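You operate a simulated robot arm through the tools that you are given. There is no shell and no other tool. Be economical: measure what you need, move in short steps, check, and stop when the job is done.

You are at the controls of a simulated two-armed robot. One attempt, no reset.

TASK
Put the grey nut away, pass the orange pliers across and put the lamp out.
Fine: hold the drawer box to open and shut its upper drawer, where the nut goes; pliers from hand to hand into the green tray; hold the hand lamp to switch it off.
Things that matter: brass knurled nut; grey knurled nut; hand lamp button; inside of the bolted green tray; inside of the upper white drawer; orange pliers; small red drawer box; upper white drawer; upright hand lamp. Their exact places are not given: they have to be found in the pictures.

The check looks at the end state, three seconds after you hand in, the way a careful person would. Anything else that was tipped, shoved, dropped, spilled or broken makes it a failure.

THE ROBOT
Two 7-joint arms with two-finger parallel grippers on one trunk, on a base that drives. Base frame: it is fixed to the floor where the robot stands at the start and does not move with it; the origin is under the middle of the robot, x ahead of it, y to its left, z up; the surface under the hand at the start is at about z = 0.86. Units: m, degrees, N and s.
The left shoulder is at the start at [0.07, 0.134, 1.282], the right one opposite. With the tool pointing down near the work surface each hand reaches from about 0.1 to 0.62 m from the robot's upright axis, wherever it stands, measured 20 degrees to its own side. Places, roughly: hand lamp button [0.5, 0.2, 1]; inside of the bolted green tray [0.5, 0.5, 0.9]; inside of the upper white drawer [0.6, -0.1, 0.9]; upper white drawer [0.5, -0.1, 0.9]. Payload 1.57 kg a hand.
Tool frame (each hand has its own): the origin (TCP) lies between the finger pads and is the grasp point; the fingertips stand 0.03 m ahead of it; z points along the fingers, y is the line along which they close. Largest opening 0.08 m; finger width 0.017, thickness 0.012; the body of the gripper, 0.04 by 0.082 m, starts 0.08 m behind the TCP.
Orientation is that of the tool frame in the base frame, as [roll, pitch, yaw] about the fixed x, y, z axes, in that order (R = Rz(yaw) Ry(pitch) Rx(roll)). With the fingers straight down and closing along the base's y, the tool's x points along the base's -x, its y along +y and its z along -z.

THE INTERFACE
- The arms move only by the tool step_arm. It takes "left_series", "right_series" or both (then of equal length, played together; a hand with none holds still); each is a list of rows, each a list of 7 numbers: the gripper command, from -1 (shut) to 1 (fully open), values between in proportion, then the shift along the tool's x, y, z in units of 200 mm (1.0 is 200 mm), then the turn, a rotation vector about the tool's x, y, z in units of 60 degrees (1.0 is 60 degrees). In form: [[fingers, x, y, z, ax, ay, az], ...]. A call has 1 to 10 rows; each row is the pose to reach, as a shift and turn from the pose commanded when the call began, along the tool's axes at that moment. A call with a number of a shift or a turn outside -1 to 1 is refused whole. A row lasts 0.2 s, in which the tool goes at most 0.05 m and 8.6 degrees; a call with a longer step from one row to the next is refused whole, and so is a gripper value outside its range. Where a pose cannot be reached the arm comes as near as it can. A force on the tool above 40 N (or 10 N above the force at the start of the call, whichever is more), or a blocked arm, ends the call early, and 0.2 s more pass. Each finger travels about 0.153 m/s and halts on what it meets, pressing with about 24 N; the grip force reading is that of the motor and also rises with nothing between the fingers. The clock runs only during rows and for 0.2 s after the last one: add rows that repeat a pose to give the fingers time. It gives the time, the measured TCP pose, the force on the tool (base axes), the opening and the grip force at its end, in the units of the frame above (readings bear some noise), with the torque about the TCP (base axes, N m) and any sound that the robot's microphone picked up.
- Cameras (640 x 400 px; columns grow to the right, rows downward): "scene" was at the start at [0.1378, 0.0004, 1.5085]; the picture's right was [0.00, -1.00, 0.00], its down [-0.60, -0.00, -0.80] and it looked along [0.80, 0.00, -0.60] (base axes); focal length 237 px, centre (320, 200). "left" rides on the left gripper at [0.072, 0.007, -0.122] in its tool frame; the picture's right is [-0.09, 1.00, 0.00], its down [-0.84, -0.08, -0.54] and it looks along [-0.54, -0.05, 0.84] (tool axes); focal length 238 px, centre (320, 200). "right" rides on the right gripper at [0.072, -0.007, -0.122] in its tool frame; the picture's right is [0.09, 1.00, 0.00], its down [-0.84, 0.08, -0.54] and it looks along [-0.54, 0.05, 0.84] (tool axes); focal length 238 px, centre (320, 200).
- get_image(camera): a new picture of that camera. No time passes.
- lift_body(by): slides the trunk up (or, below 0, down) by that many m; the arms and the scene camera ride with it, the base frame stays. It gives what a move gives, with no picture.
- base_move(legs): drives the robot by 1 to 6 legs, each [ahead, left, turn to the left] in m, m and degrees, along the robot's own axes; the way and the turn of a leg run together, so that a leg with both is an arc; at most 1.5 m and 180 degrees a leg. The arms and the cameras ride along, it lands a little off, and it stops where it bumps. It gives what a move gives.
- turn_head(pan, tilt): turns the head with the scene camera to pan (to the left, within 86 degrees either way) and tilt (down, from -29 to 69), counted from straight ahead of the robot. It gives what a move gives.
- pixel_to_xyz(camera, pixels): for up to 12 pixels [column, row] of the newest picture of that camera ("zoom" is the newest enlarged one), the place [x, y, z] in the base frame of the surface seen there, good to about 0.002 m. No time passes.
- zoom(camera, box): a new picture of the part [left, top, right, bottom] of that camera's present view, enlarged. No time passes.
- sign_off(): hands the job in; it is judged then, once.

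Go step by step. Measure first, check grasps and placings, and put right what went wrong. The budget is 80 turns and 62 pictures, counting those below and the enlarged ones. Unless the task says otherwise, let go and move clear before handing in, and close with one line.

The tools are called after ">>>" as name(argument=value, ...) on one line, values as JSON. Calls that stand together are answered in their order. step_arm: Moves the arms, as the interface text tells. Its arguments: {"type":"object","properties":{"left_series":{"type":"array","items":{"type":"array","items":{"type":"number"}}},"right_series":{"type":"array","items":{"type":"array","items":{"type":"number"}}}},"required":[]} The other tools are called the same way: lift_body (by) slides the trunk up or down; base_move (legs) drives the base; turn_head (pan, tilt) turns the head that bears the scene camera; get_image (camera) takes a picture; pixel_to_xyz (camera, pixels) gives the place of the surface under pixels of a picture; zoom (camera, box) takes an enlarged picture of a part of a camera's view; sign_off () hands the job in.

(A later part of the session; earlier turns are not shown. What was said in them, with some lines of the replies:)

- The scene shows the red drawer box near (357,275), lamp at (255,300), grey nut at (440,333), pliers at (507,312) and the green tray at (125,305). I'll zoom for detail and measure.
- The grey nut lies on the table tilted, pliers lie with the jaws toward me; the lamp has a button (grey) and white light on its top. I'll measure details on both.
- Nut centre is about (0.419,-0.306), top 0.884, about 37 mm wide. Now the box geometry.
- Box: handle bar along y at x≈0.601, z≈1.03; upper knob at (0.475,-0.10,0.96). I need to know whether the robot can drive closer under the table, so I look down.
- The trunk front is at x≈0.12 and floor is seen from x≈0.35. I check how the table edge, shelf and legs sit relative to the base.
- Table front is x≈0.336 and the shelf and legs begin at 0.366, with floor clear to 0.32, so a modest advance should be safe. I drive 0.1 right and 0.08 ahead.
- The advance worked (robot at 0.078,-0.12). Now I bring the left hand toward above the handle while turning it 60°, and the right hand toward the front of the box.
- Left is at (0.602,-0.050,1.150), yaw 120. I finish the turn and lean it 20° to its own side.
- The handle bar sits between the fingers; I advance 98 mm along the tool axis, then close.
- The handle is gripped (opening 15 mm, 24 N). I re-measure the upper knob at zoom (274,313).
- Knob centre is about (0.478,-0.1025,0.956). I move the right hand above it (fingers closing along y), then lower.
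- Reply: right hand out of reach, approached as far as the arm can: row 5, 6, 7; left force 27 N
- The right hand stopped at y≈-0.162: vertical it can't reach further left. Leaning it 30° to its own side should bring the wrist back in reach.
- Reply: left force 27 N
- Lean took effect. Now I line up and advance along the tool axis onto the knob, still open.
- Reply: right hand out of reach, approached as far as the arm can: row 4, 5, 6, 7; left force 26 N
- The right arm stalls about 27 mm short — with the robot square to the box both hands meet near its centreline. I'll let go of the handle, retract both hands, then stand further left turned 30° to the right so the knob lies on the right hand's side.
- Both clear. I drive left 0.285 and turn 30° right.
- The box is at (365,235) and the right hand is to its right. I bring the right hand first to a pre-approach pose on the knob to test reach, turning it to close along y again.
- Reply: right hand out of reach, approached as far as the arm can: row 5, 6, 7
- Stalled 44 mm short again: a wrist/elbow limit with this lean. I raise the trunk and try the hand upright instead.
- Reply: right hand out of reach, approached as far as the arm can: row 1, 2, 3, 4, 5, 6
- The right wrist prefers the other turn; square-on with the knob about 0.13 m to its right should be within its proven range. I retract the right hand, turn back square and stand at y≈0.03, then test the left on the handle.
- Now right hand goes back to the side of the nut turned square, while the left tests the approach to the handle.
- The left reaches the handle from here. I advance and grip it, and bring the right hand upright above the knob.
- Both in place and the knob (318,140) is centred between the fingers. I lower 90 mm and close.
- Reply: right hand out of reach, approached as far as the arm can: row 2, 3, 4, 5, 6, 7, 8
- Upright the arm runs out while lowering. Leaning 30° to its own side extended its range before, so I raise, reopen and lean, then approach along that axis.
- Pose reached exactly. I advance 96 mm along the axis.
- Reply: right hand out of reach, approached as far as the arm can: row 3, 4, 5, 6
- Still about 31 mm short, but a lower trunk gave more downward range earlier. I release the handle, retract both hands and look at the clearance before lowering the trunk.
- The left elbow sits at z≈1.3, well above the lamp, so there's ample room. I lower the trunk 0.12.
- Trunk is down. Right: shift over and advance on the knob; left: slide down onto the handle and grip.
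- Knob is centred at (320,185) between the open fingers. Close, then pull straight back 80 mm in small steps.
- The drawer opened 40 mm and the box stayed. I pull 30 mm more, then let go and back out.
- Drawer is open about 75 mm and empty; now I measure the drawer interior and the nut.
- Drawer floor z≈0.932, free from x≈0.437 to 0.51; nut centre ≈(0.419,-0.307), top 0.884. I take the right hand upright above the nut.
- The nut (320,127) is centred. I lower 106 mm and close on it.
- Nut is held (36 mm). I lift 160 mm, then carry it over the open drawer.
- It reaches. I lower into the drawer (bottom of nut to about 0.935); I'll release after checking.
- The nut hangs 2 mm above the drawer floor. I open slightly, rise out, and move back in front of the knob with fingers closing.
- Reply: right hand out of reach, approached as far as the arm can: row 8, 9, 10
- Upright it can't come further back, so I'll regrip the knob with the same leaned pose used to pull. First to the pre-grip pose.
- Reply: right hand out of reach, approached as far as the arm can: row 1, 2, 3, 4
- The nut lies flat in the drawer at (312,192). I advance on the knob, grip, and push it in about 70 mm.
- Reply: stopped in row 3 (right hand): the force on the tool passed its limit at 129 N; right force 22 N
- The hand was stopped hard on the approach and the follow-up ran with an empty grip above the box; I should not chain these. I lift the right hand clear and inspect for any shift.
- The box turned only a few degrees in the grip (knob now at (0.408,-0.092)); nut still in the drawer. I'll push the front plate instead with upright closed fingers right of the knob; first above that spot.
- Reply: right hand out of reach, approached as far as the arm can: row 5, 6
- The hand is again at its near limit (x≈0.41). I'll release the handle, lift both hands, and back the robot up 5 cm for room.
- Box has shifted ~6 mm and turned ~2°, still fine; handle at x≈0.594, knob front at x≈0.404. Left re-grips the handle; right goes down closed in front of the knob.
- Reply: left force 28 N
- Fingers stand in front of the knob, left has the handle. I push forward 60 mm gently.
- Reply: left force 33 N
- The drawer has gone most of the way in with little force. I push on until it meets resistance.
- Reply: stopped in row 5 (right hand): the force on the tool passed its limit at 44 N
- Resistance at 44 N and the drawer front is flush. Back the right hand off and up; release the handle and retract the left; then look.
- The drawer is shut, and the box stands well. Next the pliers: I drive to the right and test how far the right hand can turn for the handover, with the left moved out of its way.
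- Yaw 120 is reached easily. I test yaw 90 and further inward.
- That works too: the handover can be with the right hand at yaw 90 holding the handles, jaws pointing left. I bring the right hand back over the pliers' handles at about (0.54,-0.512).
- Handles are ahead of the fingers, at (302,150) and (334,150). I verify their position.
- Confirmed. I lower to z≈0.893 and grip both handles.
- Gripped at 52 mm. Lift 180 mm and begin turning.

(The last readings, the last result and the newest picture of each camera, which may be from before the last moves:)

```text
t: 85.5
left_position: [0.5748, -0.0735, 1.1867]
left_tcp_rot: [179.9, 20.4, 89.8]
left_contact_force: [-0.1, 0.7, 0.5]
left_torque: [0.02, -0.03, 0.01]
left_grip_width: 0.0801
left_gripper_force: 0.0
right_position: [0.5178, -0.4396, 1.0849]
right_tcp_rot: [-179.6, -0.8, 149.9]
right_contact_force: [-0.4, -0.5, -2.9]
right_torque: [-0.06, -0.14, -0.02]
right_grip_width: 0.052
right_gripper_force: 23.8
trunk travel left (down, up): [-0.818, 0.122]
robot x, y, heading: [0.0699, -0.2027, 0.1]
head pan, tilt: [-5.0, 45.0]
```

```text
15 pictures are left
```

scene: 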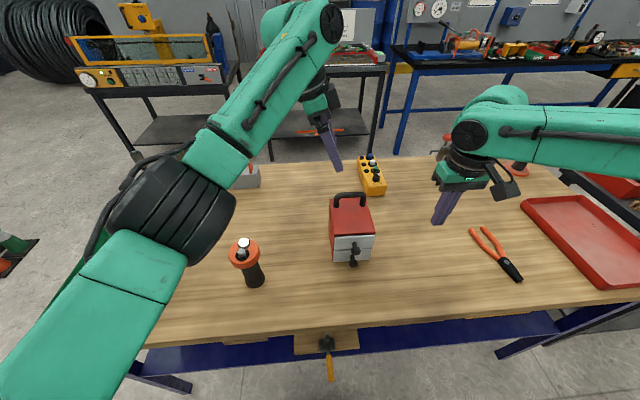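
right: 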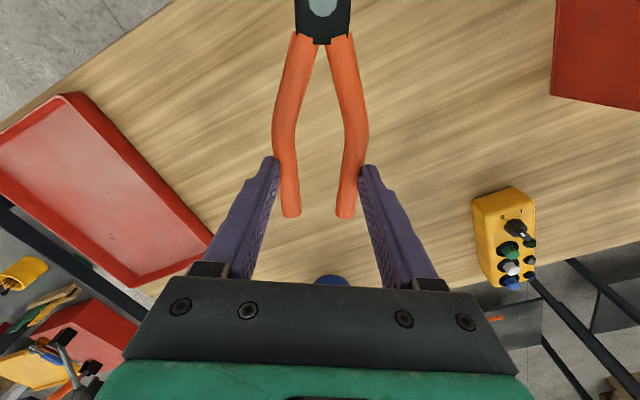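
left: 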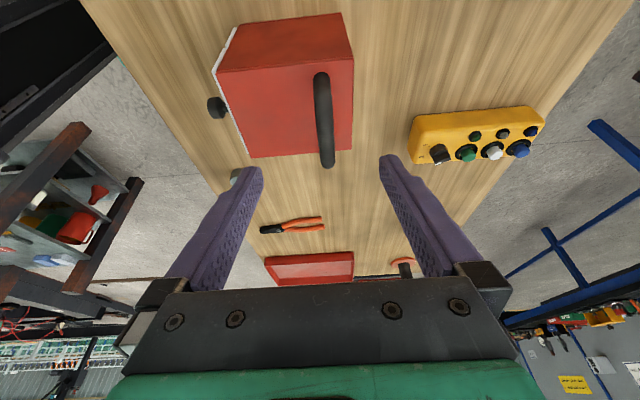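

Pliers are held firmly. I finish the right hand's turn to yaw 90 at (0.48,-0.33,1.12) and bring the left to a pre-grip above the jaws.

>>> step_arm(left_series=[[1, 0, 0, 0, 0, 0, 0], [1, -0.06, -0.07, 0.02, 0, 0, 0], [1, -0.13, -0.14, 0.05, 0, 0, 0], [1, -0.2, -0.21, 0.08, 0, 0, 0], [1, -0.27, -0.29, 0.11, 0, 0, 0], [1, -0.34, -0.37, 0.14, 0, 0, 0], [1, -0.42, -0.45, 0.17, 0, 0, 0], [1, -0.49, -0.525, 0.205, 0, 0, 0], [1, -0.49, -0.525, 0.205, 0, 0, 0]], right_series=[[-1, 0.055, 0.0475, -0.022, 0, 0, 0.125], [-1, 0.11, 0.095, -0.044, 0, 0, 0.25], [-1, 0.165, 0.1425, -0.066, 0, 0, 0.375], [-1, 0.22, 0.19, -0.088, 0, 0, 0.5], [-1, 0.275, 0.2375, -0.11, 0, 0, 0.625], [-1, 0.33, 0.285, -0.13, 0, 0, 0.75], [-1, 0.385, 0.3325, -0.15, 0, 0, 0.875], [-1, 0.44, 0.38, -0.175, 0, 0, 1.0], [-1, 0.44, 0.38, -0.175, 0, 0, 1.0]])

>>> get_image(camera="left")

>>> pixel_to_xyz(camera="left", pixels=[[320, 130], [320, 150], [320, 170], [310, 140], [330, 140], [320, 190]])

```text
t: 87.5
left_position: [0.4672, -0.1782, 1.1788]
left_tcp_rot: [179.9, 20.2, 89.9]
left_contact_force: [0.0, -0.7, 0.2]
left_torque: [-0.01, 0.04, 0.0]
left_grip_width: 0.08
left_gripper_force: 0.1
right_position: [0.4804, -0.3294, 1.1194]
right_tcp_rot: [-179.0, 0.0, 90.1]
right_contact_force: [0.1, 0.6, -1.6]
right_torque: [-0.12, 0.01, -0.02]
right_grip_width: 0.0518
right_gripper_force: 24.0
trunk travel left (down, up): [-0.818, 0.122]
robot x, y, heading: [0.069, -0.2035, -0.0]
head pan, tilt: [-5.0, 45.0]
```

```text
14 pictures are left
```

left: 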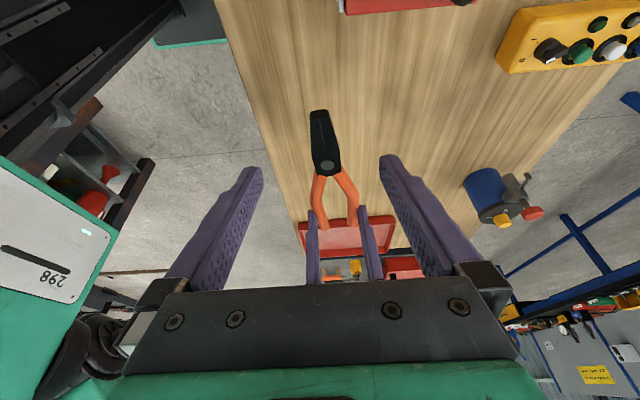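

```text
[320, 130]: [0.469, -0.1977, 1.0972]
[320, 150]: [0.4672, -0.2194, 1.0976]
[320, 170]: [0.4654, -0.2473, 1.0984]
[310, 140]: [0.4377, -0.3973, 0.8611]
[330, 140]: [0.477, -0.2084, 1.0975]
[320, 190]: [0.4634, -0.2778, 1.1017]
```

Jaw is centred between the left fingers (x≈0.470, top z 1.097). Advance 79 mm and close the left hand.

>>> step_arm(left_series=[[1, 0, 0.015, 0.1, 0, 0, 0], [1, 0, 0.015, 0.2, 0, 0, 0], [1, 0, 0.015, 0.3, 0, 0, 0], [1, 0, 0.015, 0.394, 0, 0, 0], [1, 0, 0.015, 0.394, 0, 0, 0], [-1, 0, 0.015, 0.394, 0, 0, 0], [-1, 0, 0.015, 0.394, 0, 0, 0], [-1, 0, 0.015, 0.394, 0, 0, 0]])

>>> get_image(camera="left")

```text
t: 89.3
left_position: [0.4726, -0.2064, 1.1078]
left_tcp_rot: [179.8, 20.1, 89.8]
left_contact_force: [4.0, -0.9, -0.1]
left_torque: [0.17, -0.05, 0.08]
left_grip_width: 0.026
left_gripper_force: 23.7
right_position: [0.4796, -0.3303, 1.1197]
right_tcp_rot: [-179.1, 0.1, 90.2]
right_contact_force: [-2.9, 0.5, 0.3]
right_torque: [0.15, 0.14, 0.39]
right_grip_width: 0.0519
right_gripper_force: 24.6
trunk travel left (down, up): [-0.818, 0.122]
robot x, y, heading: [0.0687, -0.2012, 0.1]
head pan, tilt: [-5.0, 45.0]
```

```text
13 pictures are left
```

left: 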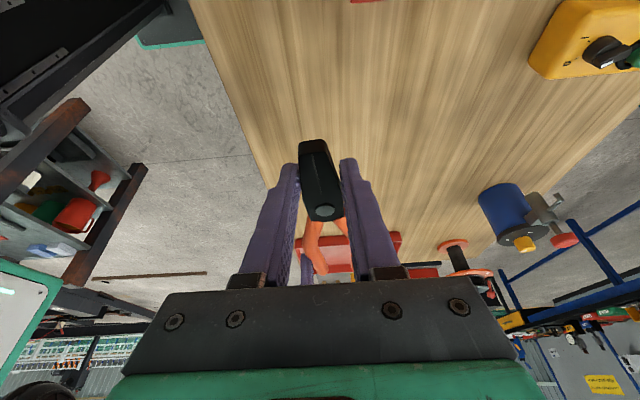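

Left holds the jaws (26 mm). Right opens, lifts away and moves right.

>>> step_arm(right_series=[[1, 0, 0, 0, 0, 0, 0], [1, 0, 0, 0, 0, 0, 0], [1, 0, 0, -0.15, 0, 0, 0], [1, 0, 0, -0.35, 0, 0, 0], [1, 0, 0, -0.5, 0, 0, 0], [1, -0.2, 0, -0.5, 0, 0, 0], [1, -0.4, 0, -0.5, 0, 0, 0], [1, -0.6, 0, -0.5, 0, 0, 0]])

>>> get_image(camera="left")

```text
t: 91.1
left_position: [0.4723, -0.2081, 1.106]
left_tcp_rot: [179.9, 20.2, 89.8]
left_contact_force: [0.4, 0.8, -0.1]
left_torque: [0.14, 0.01, 0.02]
left_grip_width: 0.0262
left_gripper_force: 24.0
right_position: [0.4818, -0.4536, 1.2204]
right_tcp_rot: [-179.1, -0.1, 90.2]
right_contact_force: [-0.4, 0.9, -0.3]
right_torque: [0.03, -0.01, 0.01]
right_grip_width: 0.0801
right_gripper_force: 0.1
trunk travel left (down, up): [-0.818, 0.122]
robot x, y, heading: [0.0659, -0.2022, -0.0]
head pan, tilt: [-5.0, 45.0]
```

```text
12 pictures are left
```

left: 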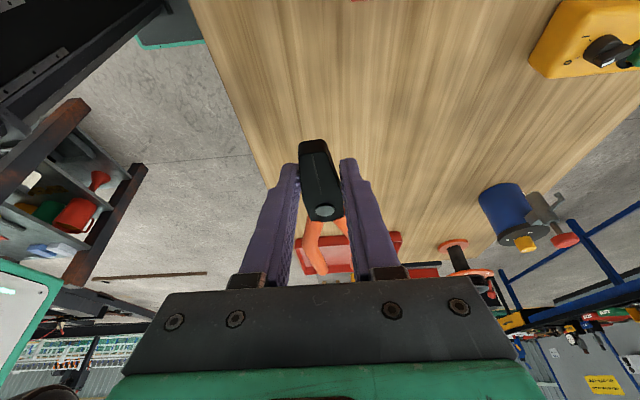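

Pliers now hang solely from the left hand. I raise them 6 cm, turn 60°, then drive left toward the tray.

>>> step_arm(left_series=[[-1, -0.05, 0, -0.14, 0, 0, 0], [-1, -0.103, 0, -0.282, 0, 0, 0], [-1, -0.103, 0, -0.282, -0.043, 0, -0.1175], [-1, -0.103, 0, -0.282, -0.086, 0, -0.235], [-1, -0.103, 0, -0.282, -0.128, 0, -0.3525], [-1, -0.103, 0, -0.282, -0.171, 0, -0.47], [-1, -0.103, 0, -0.282, -0.214, 0, -0.5875], [-1, -0.103, 0, -0.282, -0.257, 0, -0.705], [-1, -0.103, 0, -0.282, -0.3, 0, -0.8225], [-1, -0.103, 0, -0.282, -0.342, 0, -0.94]])

>>> base_move(legs=[[0, 0.5, 0]])

>>> turn_head(pan=20, tilt=50)

>>> get_image(camera="scene")

```text
t: 93.3
left_position: [0.4724, -0.2059, 1.1664]
left_tcp_rot: [-179.8, 20.2, 150.1]
left_contact_force: [-0.3, 0.3, -1.5]
left_torque: [0.07, 0.13, 0.02]
left_grip_width: 0.026
left_gripper_force: 24.1
right_position: [0.4813, -0.4514, 1.2199]
right_tcp_rot: [-179.1, 0.0, 90.1]
right_contact_force: [0.0, 1.3, 1.1]
right_torque: [0.02, -0.02, -0.05]
right_grip_width: 0.0801
right_gripper_force: 0.1
trunk travel left (down, up): [-0.818, 0.122]
robot x, y, heading: [0.0668, -0.2019, -0.1]
head pan, tilt: [-5.0, 45.0]
```

```text
t: 96.2
left_position: [0.4718, 0.2953, 1.1684]
left_tcp_rot: [-180.0, 20.2, 149.8]
left_contact_force: [0.9, 0.4, -1.7]
left_torque: [0.07, 0.14, -0.04]
left_grip_width: 0.0264
left_gripper_force: 23.9
right_position: [0.4813, 0.0492, 1.22]
right_tcp_rot: [-179.1, -0.1, 90.2]
right_contact_force: [1.4, 0.8, 0.2]
right_torque: [0.01, -0.03, 0.01]
right_grip_width: 0.08
right_gripper_force: 0.1
trunk travel left (down, up): [-0.818, 0.122]
robot x, y, heading: [0.0671, 0.2986, -0.0]
head pan, tilt: [-5.0, 45.0]
```

```text
t: 97.1
left_position: [0.4708, 0.2952, 1.1669]
left_tcp_rot: [-179.8, 20.1, 149.8]
left_contact_force: [1.1, -0.5, -2.6]
left_torque: [0.06, 0.14, 0.0]
left_grip_width: 0.026
left_gripper_force: 24.1
right_position: [0.4828, 0.0504, 1.2203]
right_tcp_rot: [-179.1, 0.0, 90.1]
right_contact_force: [0.8, -0.5, -0.4]
right_torque: [0.01, -0.01, -0.02]
right_grip_width: 0.0801
right_gripper_force: 0.1
trunk travel left (down, up): [-0.818, 0.122]
robot x, y, heading: [0.0695, 0.301, 0.0]
head pan, tilt: [20.0, 50.0]
```

```text
11 pictures are left
```

scene: 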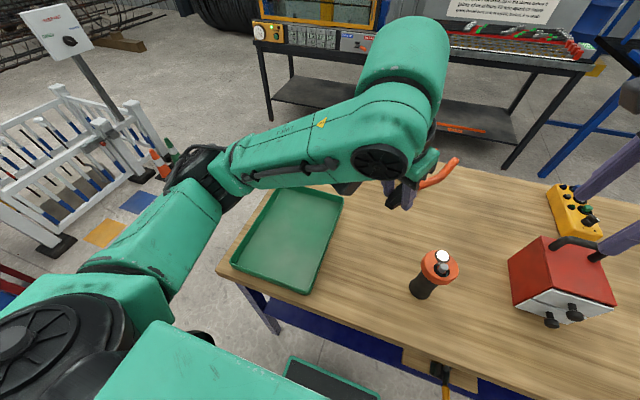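

Tray spans pixels (232,265)-(308,293)-(343,197)-(283,188). I measure it and the lamp.

>>> pixel_to_xyz(camera="scene", pixels=[[236, 262], [306, 286], [340, 200], [285, 191], [285, 240], [300, 260], [310, 225], [442, 258], [443, 270], [426, 262], [457, 268], [424, 289]])

```text
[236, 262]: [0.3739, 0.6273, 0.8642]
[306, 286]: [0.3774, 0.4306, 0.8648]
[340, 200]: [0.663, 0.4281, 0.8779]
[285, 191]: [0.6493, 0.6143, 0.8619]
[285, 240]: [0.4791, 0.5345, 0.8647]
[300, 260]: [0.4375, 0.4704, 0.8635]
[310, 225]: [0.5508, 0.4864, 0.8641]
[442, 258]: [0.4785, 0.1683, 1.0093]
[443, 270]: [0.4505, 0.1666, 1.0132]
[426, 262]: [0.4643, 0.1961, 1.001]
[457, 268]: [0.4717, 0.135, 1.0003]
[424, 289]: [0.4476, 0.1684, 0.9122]
```

Tray interior is x 0.37–0.66, y 0.43–0.625, floor 0.864. I turn the remaining 30° and carry the pliers over it.

>>> step_arm(left_series=[[-1, 0.108, 0.136, 0.012, -0.024, 0, -0.067], [-1, 0.216, 0.272, 0.024, -0.049, 0, -0.134], [-1, 0.324, 0.408, 0.036, -0.073, 0, -0.2], [-1, 0.432, 0.544, 0.047, -0.098, 0, -0.268], [-1, 0.54, 0.68, 0.06, -0.122, 0, -0.335], [-1, 0.648, 0.815, 0.07, -0.147, 0, -0.4], [-1, 0.756, 0.951, 0.082, -0.171, 0, -0.47], [-1, 0.756, 0.951, 0.082, -0.171, 0, -0.47]])

>>> get_image(camera="scene")

```text
t: 98.9
left_position: [0.4675, 0.5467, 1.0987]
left_tcp_rot: [-179.4, 19.9, 178.9]
left_contact_force: [-1.1, 0.0, -2.1]
left_torque: [0.01, 0.16, -0.02]
left_grip_width: 0.0261
left_gripper_force: 23.9
left hand out of reach, approached as far as the arm can: row 5, 6, 7, 8
right_position: [0.4799, 0.0511, 1.2221]
right_tcp_rot: [-179.1, 0.0, 90.1]
right_contact_force: [-0.1, 0.5, 0.1]
right_torque: [0.04, 0.0, 0.03]
right_grip_width: 0.0796
right_gripper_force: 0.0
trunk travel left (down, up): [-0.818, 0.122]
robot x, y, heading: [0.063, 0.2995, -0.0]
head pan, tilt: [20.0, 50.0]
```

```text
10 pictures are left
```

scene: 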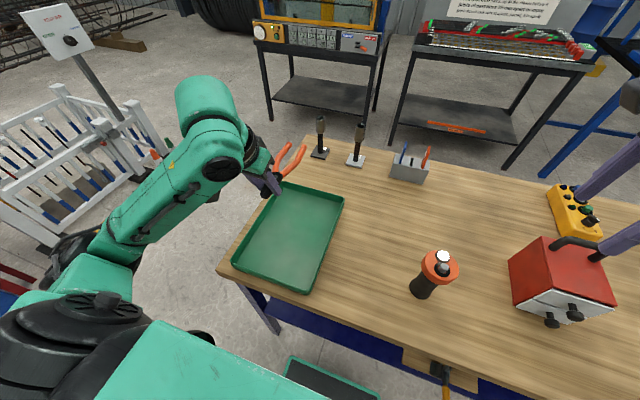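

Pliers hang above the tray's far half. I back the robot up 5 cm for wrist room and lower most of the way.

>>> base_move(legs=[[-0.05, 0, 0]])

>>> step_arm(left_series=[[-1, -0.08, -0.037, 0.08, 0, 0, 0], [-1, -0.1, -0.075, 0.2, 0, 0, 0], [-1, -0.06, -0.075, 0.33, 0, 0, 0], [-1, -0.02, -0.075, 0.46, 0, 0, 0], [-1, 0.03, -0.075, 0.6, 0, 0, 0], [-1, 0.08, -0.075, 0.72, 0, 0, 0], [-1, 0.118, -0.075, 0.835, 0, 0, 0], [-1, 0.118, -0.075, 0.835, 0, 0, 0]])

>>> get_image(camera="left")

```text
t: 99.8
left_position: [0.427, 0.5445, 1.0954]
left_tcp_rot: [-179.4, 19.4, 179.0]
left_contact_force: [0.2, 0.5, -2.3]
left_torque: [0.0, 0.24, 0.0]
left_grip_width: 0.026
left_gripper_force: 23.7
right_position: [0.4411, 0.0505, 1.2176]
right_tcp_rot: [-178.6, -0.1, 90.0]
right_contact_force: [0.5, 0.6, 0.3]
right_torque: [0.01, 0.08, 0.01]
right_grip_width: 0.0801
right_gripper_force: 0.1
trunk travel left (down, up): [-0.818, 0.122]
robot x, y, heading: [0.0164, 0.2953, -0.4]
head pan, tilt: [20.0, 50.0]
```

```text
t: 101.6
left_position: [0.4534, 0.5284, 0.9335]
left_tcp_rot: [-179.4, 19.8, 179.0]
left_contact_force: [0.3, 0.3, -1.6]
left_torque: [-0.01, 0.15, 0.0]
left_grip_width: 0.0259
left_gripper_force: 24.2
right_position: [0.4324, 0.0504, 1.2195]
right_tcp_rot: [-179.0, 0.0, 90.0]
right_contact_force: [0.0, 0.2, -0.1]
right_torque: [0.0, -0.04, 0.01]
right_grip_width: 0.0798
right_gripper_force: 0.0
trunk travel left (down, up): [-0.818, 0.122]
robot x, y, heading: [0.0179, 0.3022, -0.1]
head pan, tilt: [20.0, 50.0]
```

```text
9 pictures are left
```

left: 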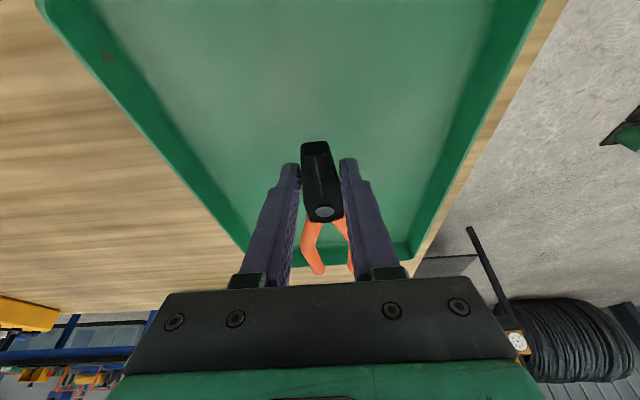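

The pliers are over the tray floor within its walls. I lower the last 34 mm, release, and rise.

>>> step_arm(left_series=[[-1, 0.03, 0, 0.08, 0, 0, 0], [-1, 0.058, 0, 0.16, 0, 0, 0], [-1, 0.058, 0, 0.16, 0, 0, 0], [0, 0.058, 0, 0.16, 0, 0, 0], [0.5, 0.058, 0, 0.16, 0, 0, 0], [0.5, 0.058, 0, 0.16, 0, 0, 0], [0.5, 0, 0, 0, 0, 0, 0], [0.5, -0.07, 0, -0.19, 0, 0, 0], [0.5, -0.14, 0, -0.38, 0, 0, 0], [0.5, -0.2, 0, -0.55, 0, 0, 0]])

>>> get_image(camera="left")

```text
t: 103.8
left_position: [0.4534, 0.5283, 1.0513]
left_tcp_rot: [-179.3, 19.9, 178.9]
left_contact_force: [0.4, -0.2, -0.4]
left_torque: [0.0, 0.0, -0.02]
left_grip_width: 0.0598
left_gripper_force: 0.0
right_position: [0.431, 0.0494, 1.2201]
right_tcp_rot: [-179.0, 0.0, 89.9]
right_contact_force: [0.2, -0.5, 0.6]
right_torque: [0.0, -0.03, 0.03]
right_grip_width: 0.0799
right_gripper_force: 0.0
trunk travel left (down, up): [-0.818, 0.122]
robot x, y, heading: [0.0149, 0.2982, 0.0]
head pan, tilt: [20.0, 50.0]
```

```text
8 pictures are left
```

left: 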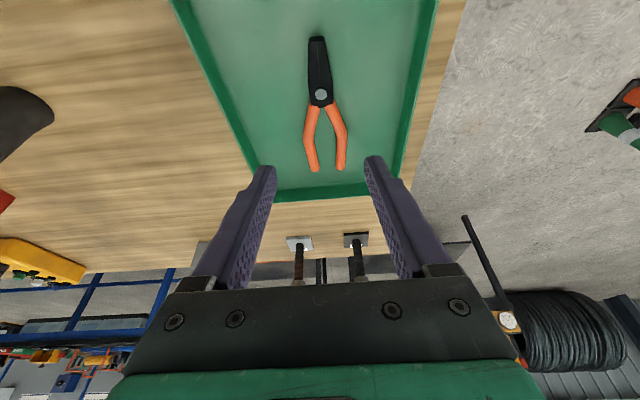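

The pliers lie flat in the tray. Now the lamp: the left will take its body from the left side leaning low, the right will press the grey button from above. First turn the left hand back 60° at height.

>>> step_arm(left_series=[[1, -0.022, -0.036, -0.1, 0.043, 0, 0.1175], [1, -0.044, -0.072, -0.2, 0.0855, 0, 0.235], [1, -0.066, -0.109, -0.28, 0.128, 0, 0.3525], [1, -0.088, -0.145, -0.31, 0.171, 0, 0.47], [1, -0.11, -0.18, -0.31, 0.214, 0, 0.5875], [1, -0.132, -0.218, -0.31, 0.2565, 0, 0.705], [1, -0.154, -0.254, -0.31, 0.3, 0, 0.8225], [1, -0.176, -0.29, -0.31, 0.342, 0, 0.94]])

>>> zoom(camera="scene", box=[340, 180, 500, 290])

```text
t: 105.6
left_position: [0.4639, 0.4701, 1.1194]
left_tcp_rot: [-179.5, 20.4, 118.9]
left_contact_force: [0.6, -0.9, 0.2]
left_torque: [0.0, 0.02, 0.03]
left_grip_width: 0.0798
left_gripper_force: 0.0
right_position: [0.4323, 0.0492, 1.2211]
right_tcp_rot: [-179.0, 0.1, 90.0]
right_contact_force: [-0.1, 0.1, 0.2]
right_torque: [0.06, 0.0, 0.01]
right_grip_width: 0.0798
right_gripper_force: 0.1
trunk travel left (down, up): [-0.818, 0.122]
robot x, y, heading: [0.0169, 0.2991, -0.2]
head pan, tilt: [20.0, 50.0]
```

```text
3.64 times, centred on (420, 235) of scene
```

zoom: 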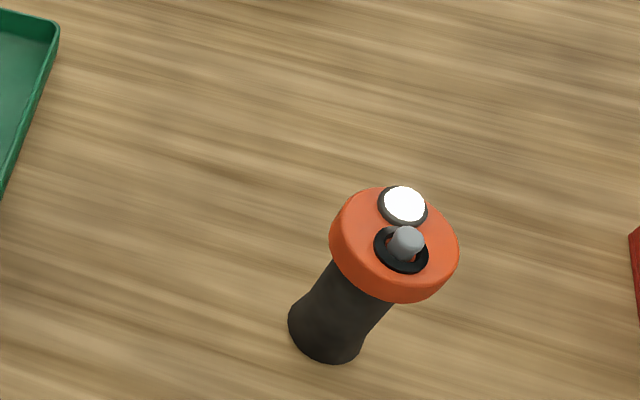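

>>> pixel_to_xyz(camera="zoom", pixels=[[408, 234], [404, 240], [404, 204], [334, 240], [456, 245], [370, 192], [390, 297], [345, 272], [385, 310], [345, 310], [296, 315], [360, 345]])

```text
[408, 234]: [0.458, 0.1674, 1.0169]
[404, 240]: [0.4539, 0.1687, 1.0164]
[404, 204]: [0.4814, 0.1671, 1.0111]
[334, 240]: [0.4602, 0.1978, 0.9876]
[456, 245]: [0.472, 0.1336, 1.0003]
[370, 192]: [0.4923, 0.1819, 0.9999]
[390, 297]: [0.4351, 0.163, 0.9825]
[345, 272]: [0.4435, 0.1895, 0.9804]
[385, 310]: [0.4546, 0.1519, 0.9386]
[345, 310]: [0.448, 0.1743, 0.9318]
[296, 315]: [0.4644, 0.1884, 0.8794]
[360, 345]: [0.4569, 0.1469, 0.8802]
```

Button top at (0.457,0.1675,1.017); lamp axis ≈(0.466,0.166), head underside ≈0.975. Left goes to a low leaned pre-approach; right, closed, above the button.

>>> step_arm(left_series=[[1, -0.086, -0.065, 0.115, 0.047, -0.0815, 0.067], [1, -0.173, -0.13, 0.23, 0.094, -0.163, 0.133], [1, -0.259, -0.195, 0.345, 0.14, -0.2445, 0.2], [1, -0.345, -0.26, 0.46, 0.187, -0.326, 0.267], [1, -0.432, -0.324, 0.574, 0.234, -0.4075, 0.333], [1, -0.518, -0.389, 0.689, 0.281, -0.489, 0.4], [1, -0.518, -0.389, 0.689, 0.281, -0.489, 0.4]], right_series=[[-1, 0.1, 0.02, 0.08, 0, 0, 0], [-1, 0.2, 0.04, 0.16, 0, 0, 0], [-1, 0.3, 0.06, 0.25, 0, 0, 0], [-1, 0.4, 0.08, 0.34, 0, 0, 0], [-1, 0.5, 0.1, 0.42, 0, 0, 0], [-1, 0.59, 0.12, 0.5, 0, 0, 0], [-1, 0.59, 0.12, 0.5, 0, 0, 0]])

>>> get_image(camera="left")

```text
t: 107.2
left_position: [0.4654, 0.3063, 1.0301]
left_tcp_rot: [-179.7, 50.7, 89.9]
left_contact_force: [-0.4, 0.2, 0.1]
left_torque: [0.03, 0.0, 0.01]
left_grip_width: 0.0801
left_gripper_force: 0.1
right_position: [0.4527, 0.1688, 1.1211]
right_tcp_rot: [-179.2, 0.0, 90.0]
right_contact_force: [-0.1, 0.4, 0.0]
right_torque: [-0.01, -0.03, 0.04]
right_grip_width: 0.0
right_gripper_force: 21.3
trunk travel left (down, up): [-0.818, 0.122]
robot x, y, heading: [0.0193, 0.2956, 0.1]
head pan, tilt: [20.0, 50.0]
```

```text
6 pictures are left
```

left: 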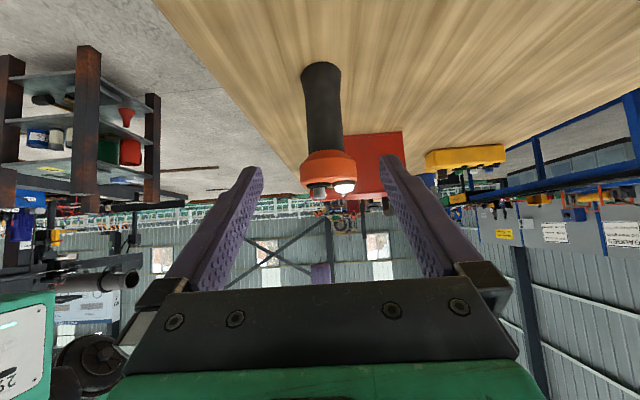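

The lamp body is centred. I advance 173 mm along the tool axis to hold the grip below the head, then close gently.

>>> step_arm(left_series=[[1, 0.005, 0, 0.17, 0, 0, 0], [1, 0.01, 0, 0.34, 0, 0, 0], [1, 0.02, 0, 0.5, 0, 0, 0], [1, 0.03, 0, 0.65, 0, 0, 0], [1, 0.03, 0, 0.77, 0, 0, 0], [1, 0.03, 0, 0.865, 0, 0, 0], [1, 0.03, 0, 0.865, 0, 0, 0], [-1, 0.03, 0, 0.865, 0, 0, 0], [-1, 0.03, 0, 0.865, 0, 0, 0], [-1, 0.03, 0, 0.865, 0, 0, 0]])

>>> get_image(camera="left")

```text
t: 109.4
left_position: [0.4656, 0.1758, 0.914]
left_tcp_rot: [-179.7, 50.6, 90.0]
left_contact_force: [3.8, -0.4, 2.0]
left_torque: [-0.03, -0.06, 0.02]
left_grip_width: 0.0475
left_gripper_force: 23.6
right_position: [0.4539, 0.1682, 1.1206]
right_tcp_rot: [-179.0, 0.0, 90.0]
right_contact_force: [0.2, -0.1, -0.6]
right_torque: [0.01, 0.0, -0.01]
right_grip_width: 0.0
right_gripper_force: 21.3
trunk travel left (down, up): [-0.818, 0.122]
robot x, y, heading: [0.0179, 0.301, -0.2]
head pan, tilt: [20.0, 50.0]
```

```text
5 pictures are left
```

left: 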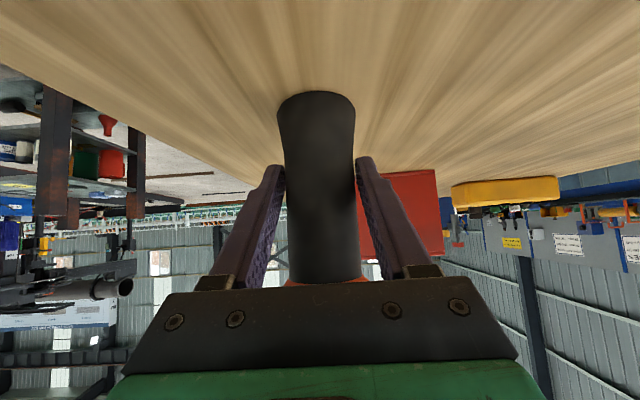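

Lamp is held. The right presses down on the button in small steps, watching force and sound.

>>> step_arm(right_series=[[-1, 0, 0.008, 0.15, 0, 0, 0], [-1, 0, 0.008, 0.28, 0, 0, 0], [-1, 0, 0.008, 0.34, 0, 0, 0], [-1, 0, 0.008, 0.36, 0, 0, 0], [-1, 0, 0.008, 0.375, 0, 0, 0], [-1, 0, 0.008, 0.385, 0, 0, 0], [-1, 0, 0.008, 0.395, 0, 0, 0]])

```text
t: 111.0
left_position: [0.4643, 0.1761, 0.9143]
left_tcp_rot: [-179.7, 50.6, 90.1]
left_contact_force: [3.3, 0.2, 1.9]
left_torque: [-0.06, -0.25, -0.02]
left_grip_width: 0.0471
left_gripper_force: 23.6
right_position: [0.4544, 0.169, 1.0403]
right_tcp_rot: [-179.1, 0.0, 89.9]
right_contact_force: [1.6, -0.6, 2.8]
right_torque: [-0.05, -0.05, 0.0]
right_grip_width: 0.0001
right_gripper_force: 21.5
trunk travel left (down, up): [-0.818, 0.122]
robot x, y, heading: [0.0174, 0.3005, -0.1]
head pan, tilt: [20.0, 50.0]
heard: click
```

A click was heard. I raise the right hand and check the lamp.

>>> step_arm(right_series=[[-1, 0, 0, -0.1, 0, 0, 0], [-1, 0, 0, -0.3, 0, 0, 0], [-1, 0, 0, -0.5, 0, 0, 0], [-1, -0.2, 0, -0.6, 0, 0, 0], [-1, -0.4, 0, -0.6, 0, 0, 0], [-1, -0.6, 0, -0.6, 0, 0, 0]])

>>> zoom(camera="scene", box=[340, 180, 500, 290])

```text
t: 112.4
left_position: [0.464, 0.1747, 0.9134]
left_tcp_rot: [-179.7, 50.5, 90.1]
left_contact_force: [1.9, 0.2, 2.0]
left_torque: [0.01, -0.24, 0.07]
left_grip_width: 0.0467
left_gripper_force: 24.1
right_position: [0.4555, 0.0442, 1.1611]
right_tcp_rot: [-179.0, -0.1, 90.2]
right_contact_force: [0.2, 0.9, 0.3]
right_torque: [0.06, 0.03, -0.01]
right_grip_width: 0.0
right_gripper_force: 21.2
trunk travel left (down, up): [-0.818, 0.122]
robot x, y, heading: [0.0176, 0.2997, -0.1]
head pan, tilt: [20.0, 50.0]
```

```text
3.64 times, centred on (420, 235) of scene
```

zoom: 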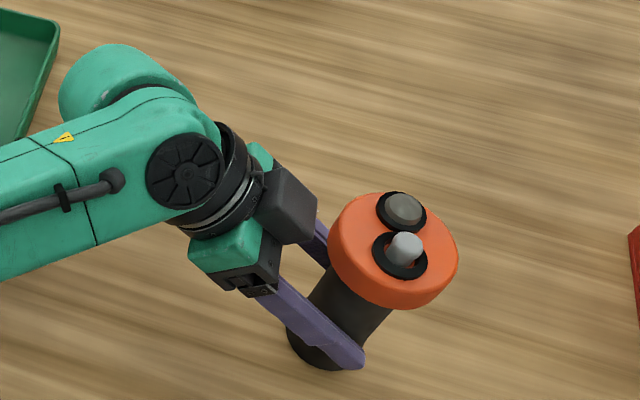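

The lens is dark: the lamp is off. I open the left slowly and withdraw along the same line.

>>> step_arm(left_series=[[0.3, 0, 0, 0, 0, 0, 0], [0.6, 0, 0, 0, 0, 0, 0], [1, 0, 0, 0, 0, 0, 0], [1, 0, 0, 0, 0, 0, 0], [1, 0, 0, -0.1, 0, 0, 0], [1, 0, 0, -0.25, 0, 0, 0], [1, 0, 0, -0.4, 0, 0, 0], [1, 0, 0, -0.6, 0, 0, 0], [1, 0, 0, -0.8, 0, 0, 0], [1, 0, 0, -1.0, 0, 0, 0]])

>>> turn_head(pan=-5, tilt=45)

>>> get_image(camera="scene")

```text
t: 114.6
left_position: [0.4659, 0.3316, 1.0401]
left_tcp_rot: [-179.8, 50.6, 90.0]
left_contact_force: [0.0, 0.3, -0.2]
left_torque: [0.02, -0.01, -0.02]
left_grip_width: 0.0801
left_gripper_force: 0.0
right_position: [0.4562, 0.0466, 1.1612]
right_tcp_rot: [-179.1, 0.1, 89.9]
right_contact_force: [-0.3, 0.8, 0.5]
right_torque: [-0.01, 0.03, 0.0]
right_grip_width: 0.0
right_gripper_force: 21.1
trunk travel left (down, up): [-0.818, 0.122]
robot x, y, heading: [0.0194, 0.3005, -0.0]
head pan, tilt: [20.0, 50.0]
```

```text
t: 115.5
left_position: [0.466, 0.3297, 1.0402]
left_tcp_rot: [-179.7, 50.6, 90.2]
left_contact_force: [-0.6, -0.5, -0.5]
left_torque: [-0.02, 0.0, 0.01]
left_grip_width: 0.0799
left_gripper_force: 0.1
right_position: [0.4573, 0.0461, 1.1613]
right_tcp_rot: [-179.0, 0.0, 90.0]
right_contact_force: [-0.3, -0.1, -0.1]
right_torque: [-0.01, 0.01, -0.01]
right_grip_width: 0.0
right_gripper_force: 21.4
trunk travel left (down, up): [-0.818, 0.122]
robot x, y, heading: [0.0206, 0.2976, -0.1]
head pan, tilt: [-5.0, 45.0]
```

```text
3 pictures are left
```

scene: 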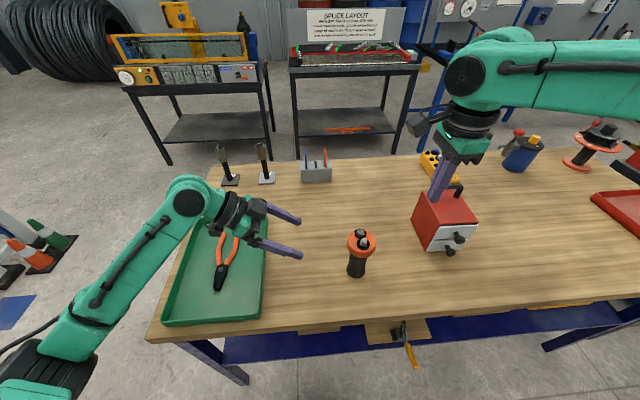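

Lamp stands upright and dark, and the pliers are in the tray. One close look at whether the drawer is fully shut.

>>> zoom(camera="scene", box=[395, 180, 495, 260])

>>> pixel_to_xyz(camera="zoom", pixels=[[240, 300], [240, 350], [480, 290], [480, 330], [400, 300], [380, 345], [220, 280], [500, 268]])

```text
5.00 times, centred on (445, 220) of scene
```

zoom: 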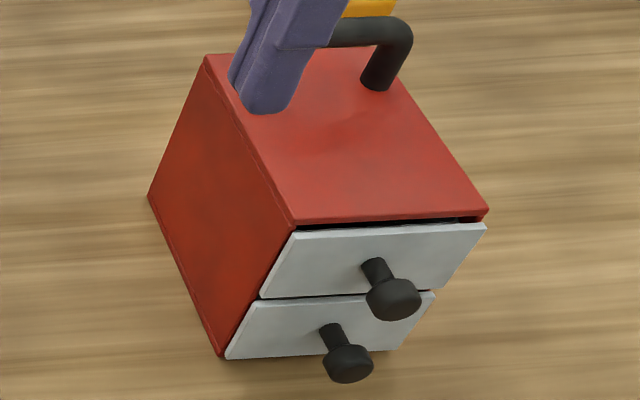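

```text
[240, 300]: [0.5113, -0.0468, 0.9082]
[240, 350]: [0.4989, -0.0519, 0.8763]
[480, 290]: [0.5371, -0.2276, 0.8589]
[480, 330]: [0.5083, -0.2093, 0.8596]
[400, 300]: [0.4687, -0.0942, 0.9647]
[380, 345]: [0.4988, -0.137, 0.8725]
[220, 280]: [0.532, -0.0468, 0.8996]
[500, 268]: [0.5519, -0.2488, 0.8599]
```

Both fronts look flush; I confirm with points on each front.

>>> pixel_to_xyz(camera="zoom", pixels=[[290, 275], [320, 255], [440, 250], [420, 280], [260, 330], [290, 335], [400, 320], [300, 310]])

```text
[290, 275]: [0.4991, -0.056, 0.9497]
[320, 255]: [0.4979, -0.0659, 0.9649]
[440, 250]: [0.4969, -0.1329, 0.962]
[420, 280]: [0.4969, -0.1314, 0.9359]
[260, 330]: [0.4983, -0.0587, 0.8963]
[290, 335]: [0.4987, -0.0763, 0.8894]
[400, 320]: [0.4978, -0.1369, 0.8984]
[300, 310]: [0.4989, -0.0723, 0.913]
```

The upper and lower drawer fronts are level with each other (x≈0.498), so the drawer is shut, and both hands are clear. I hand in.

>>> sign_off()

```text
The job is handed in.
```

The grey nut is in the closed upper drawer. The orange pliers went from the right hand to the left and are in the green tray. The hand lamp is off and standing upright. One approach to the drawer knob hit something at 129 N; the drawer box ended about 1 cm from its starting place and slightly turned, with nothing tipped or broken.
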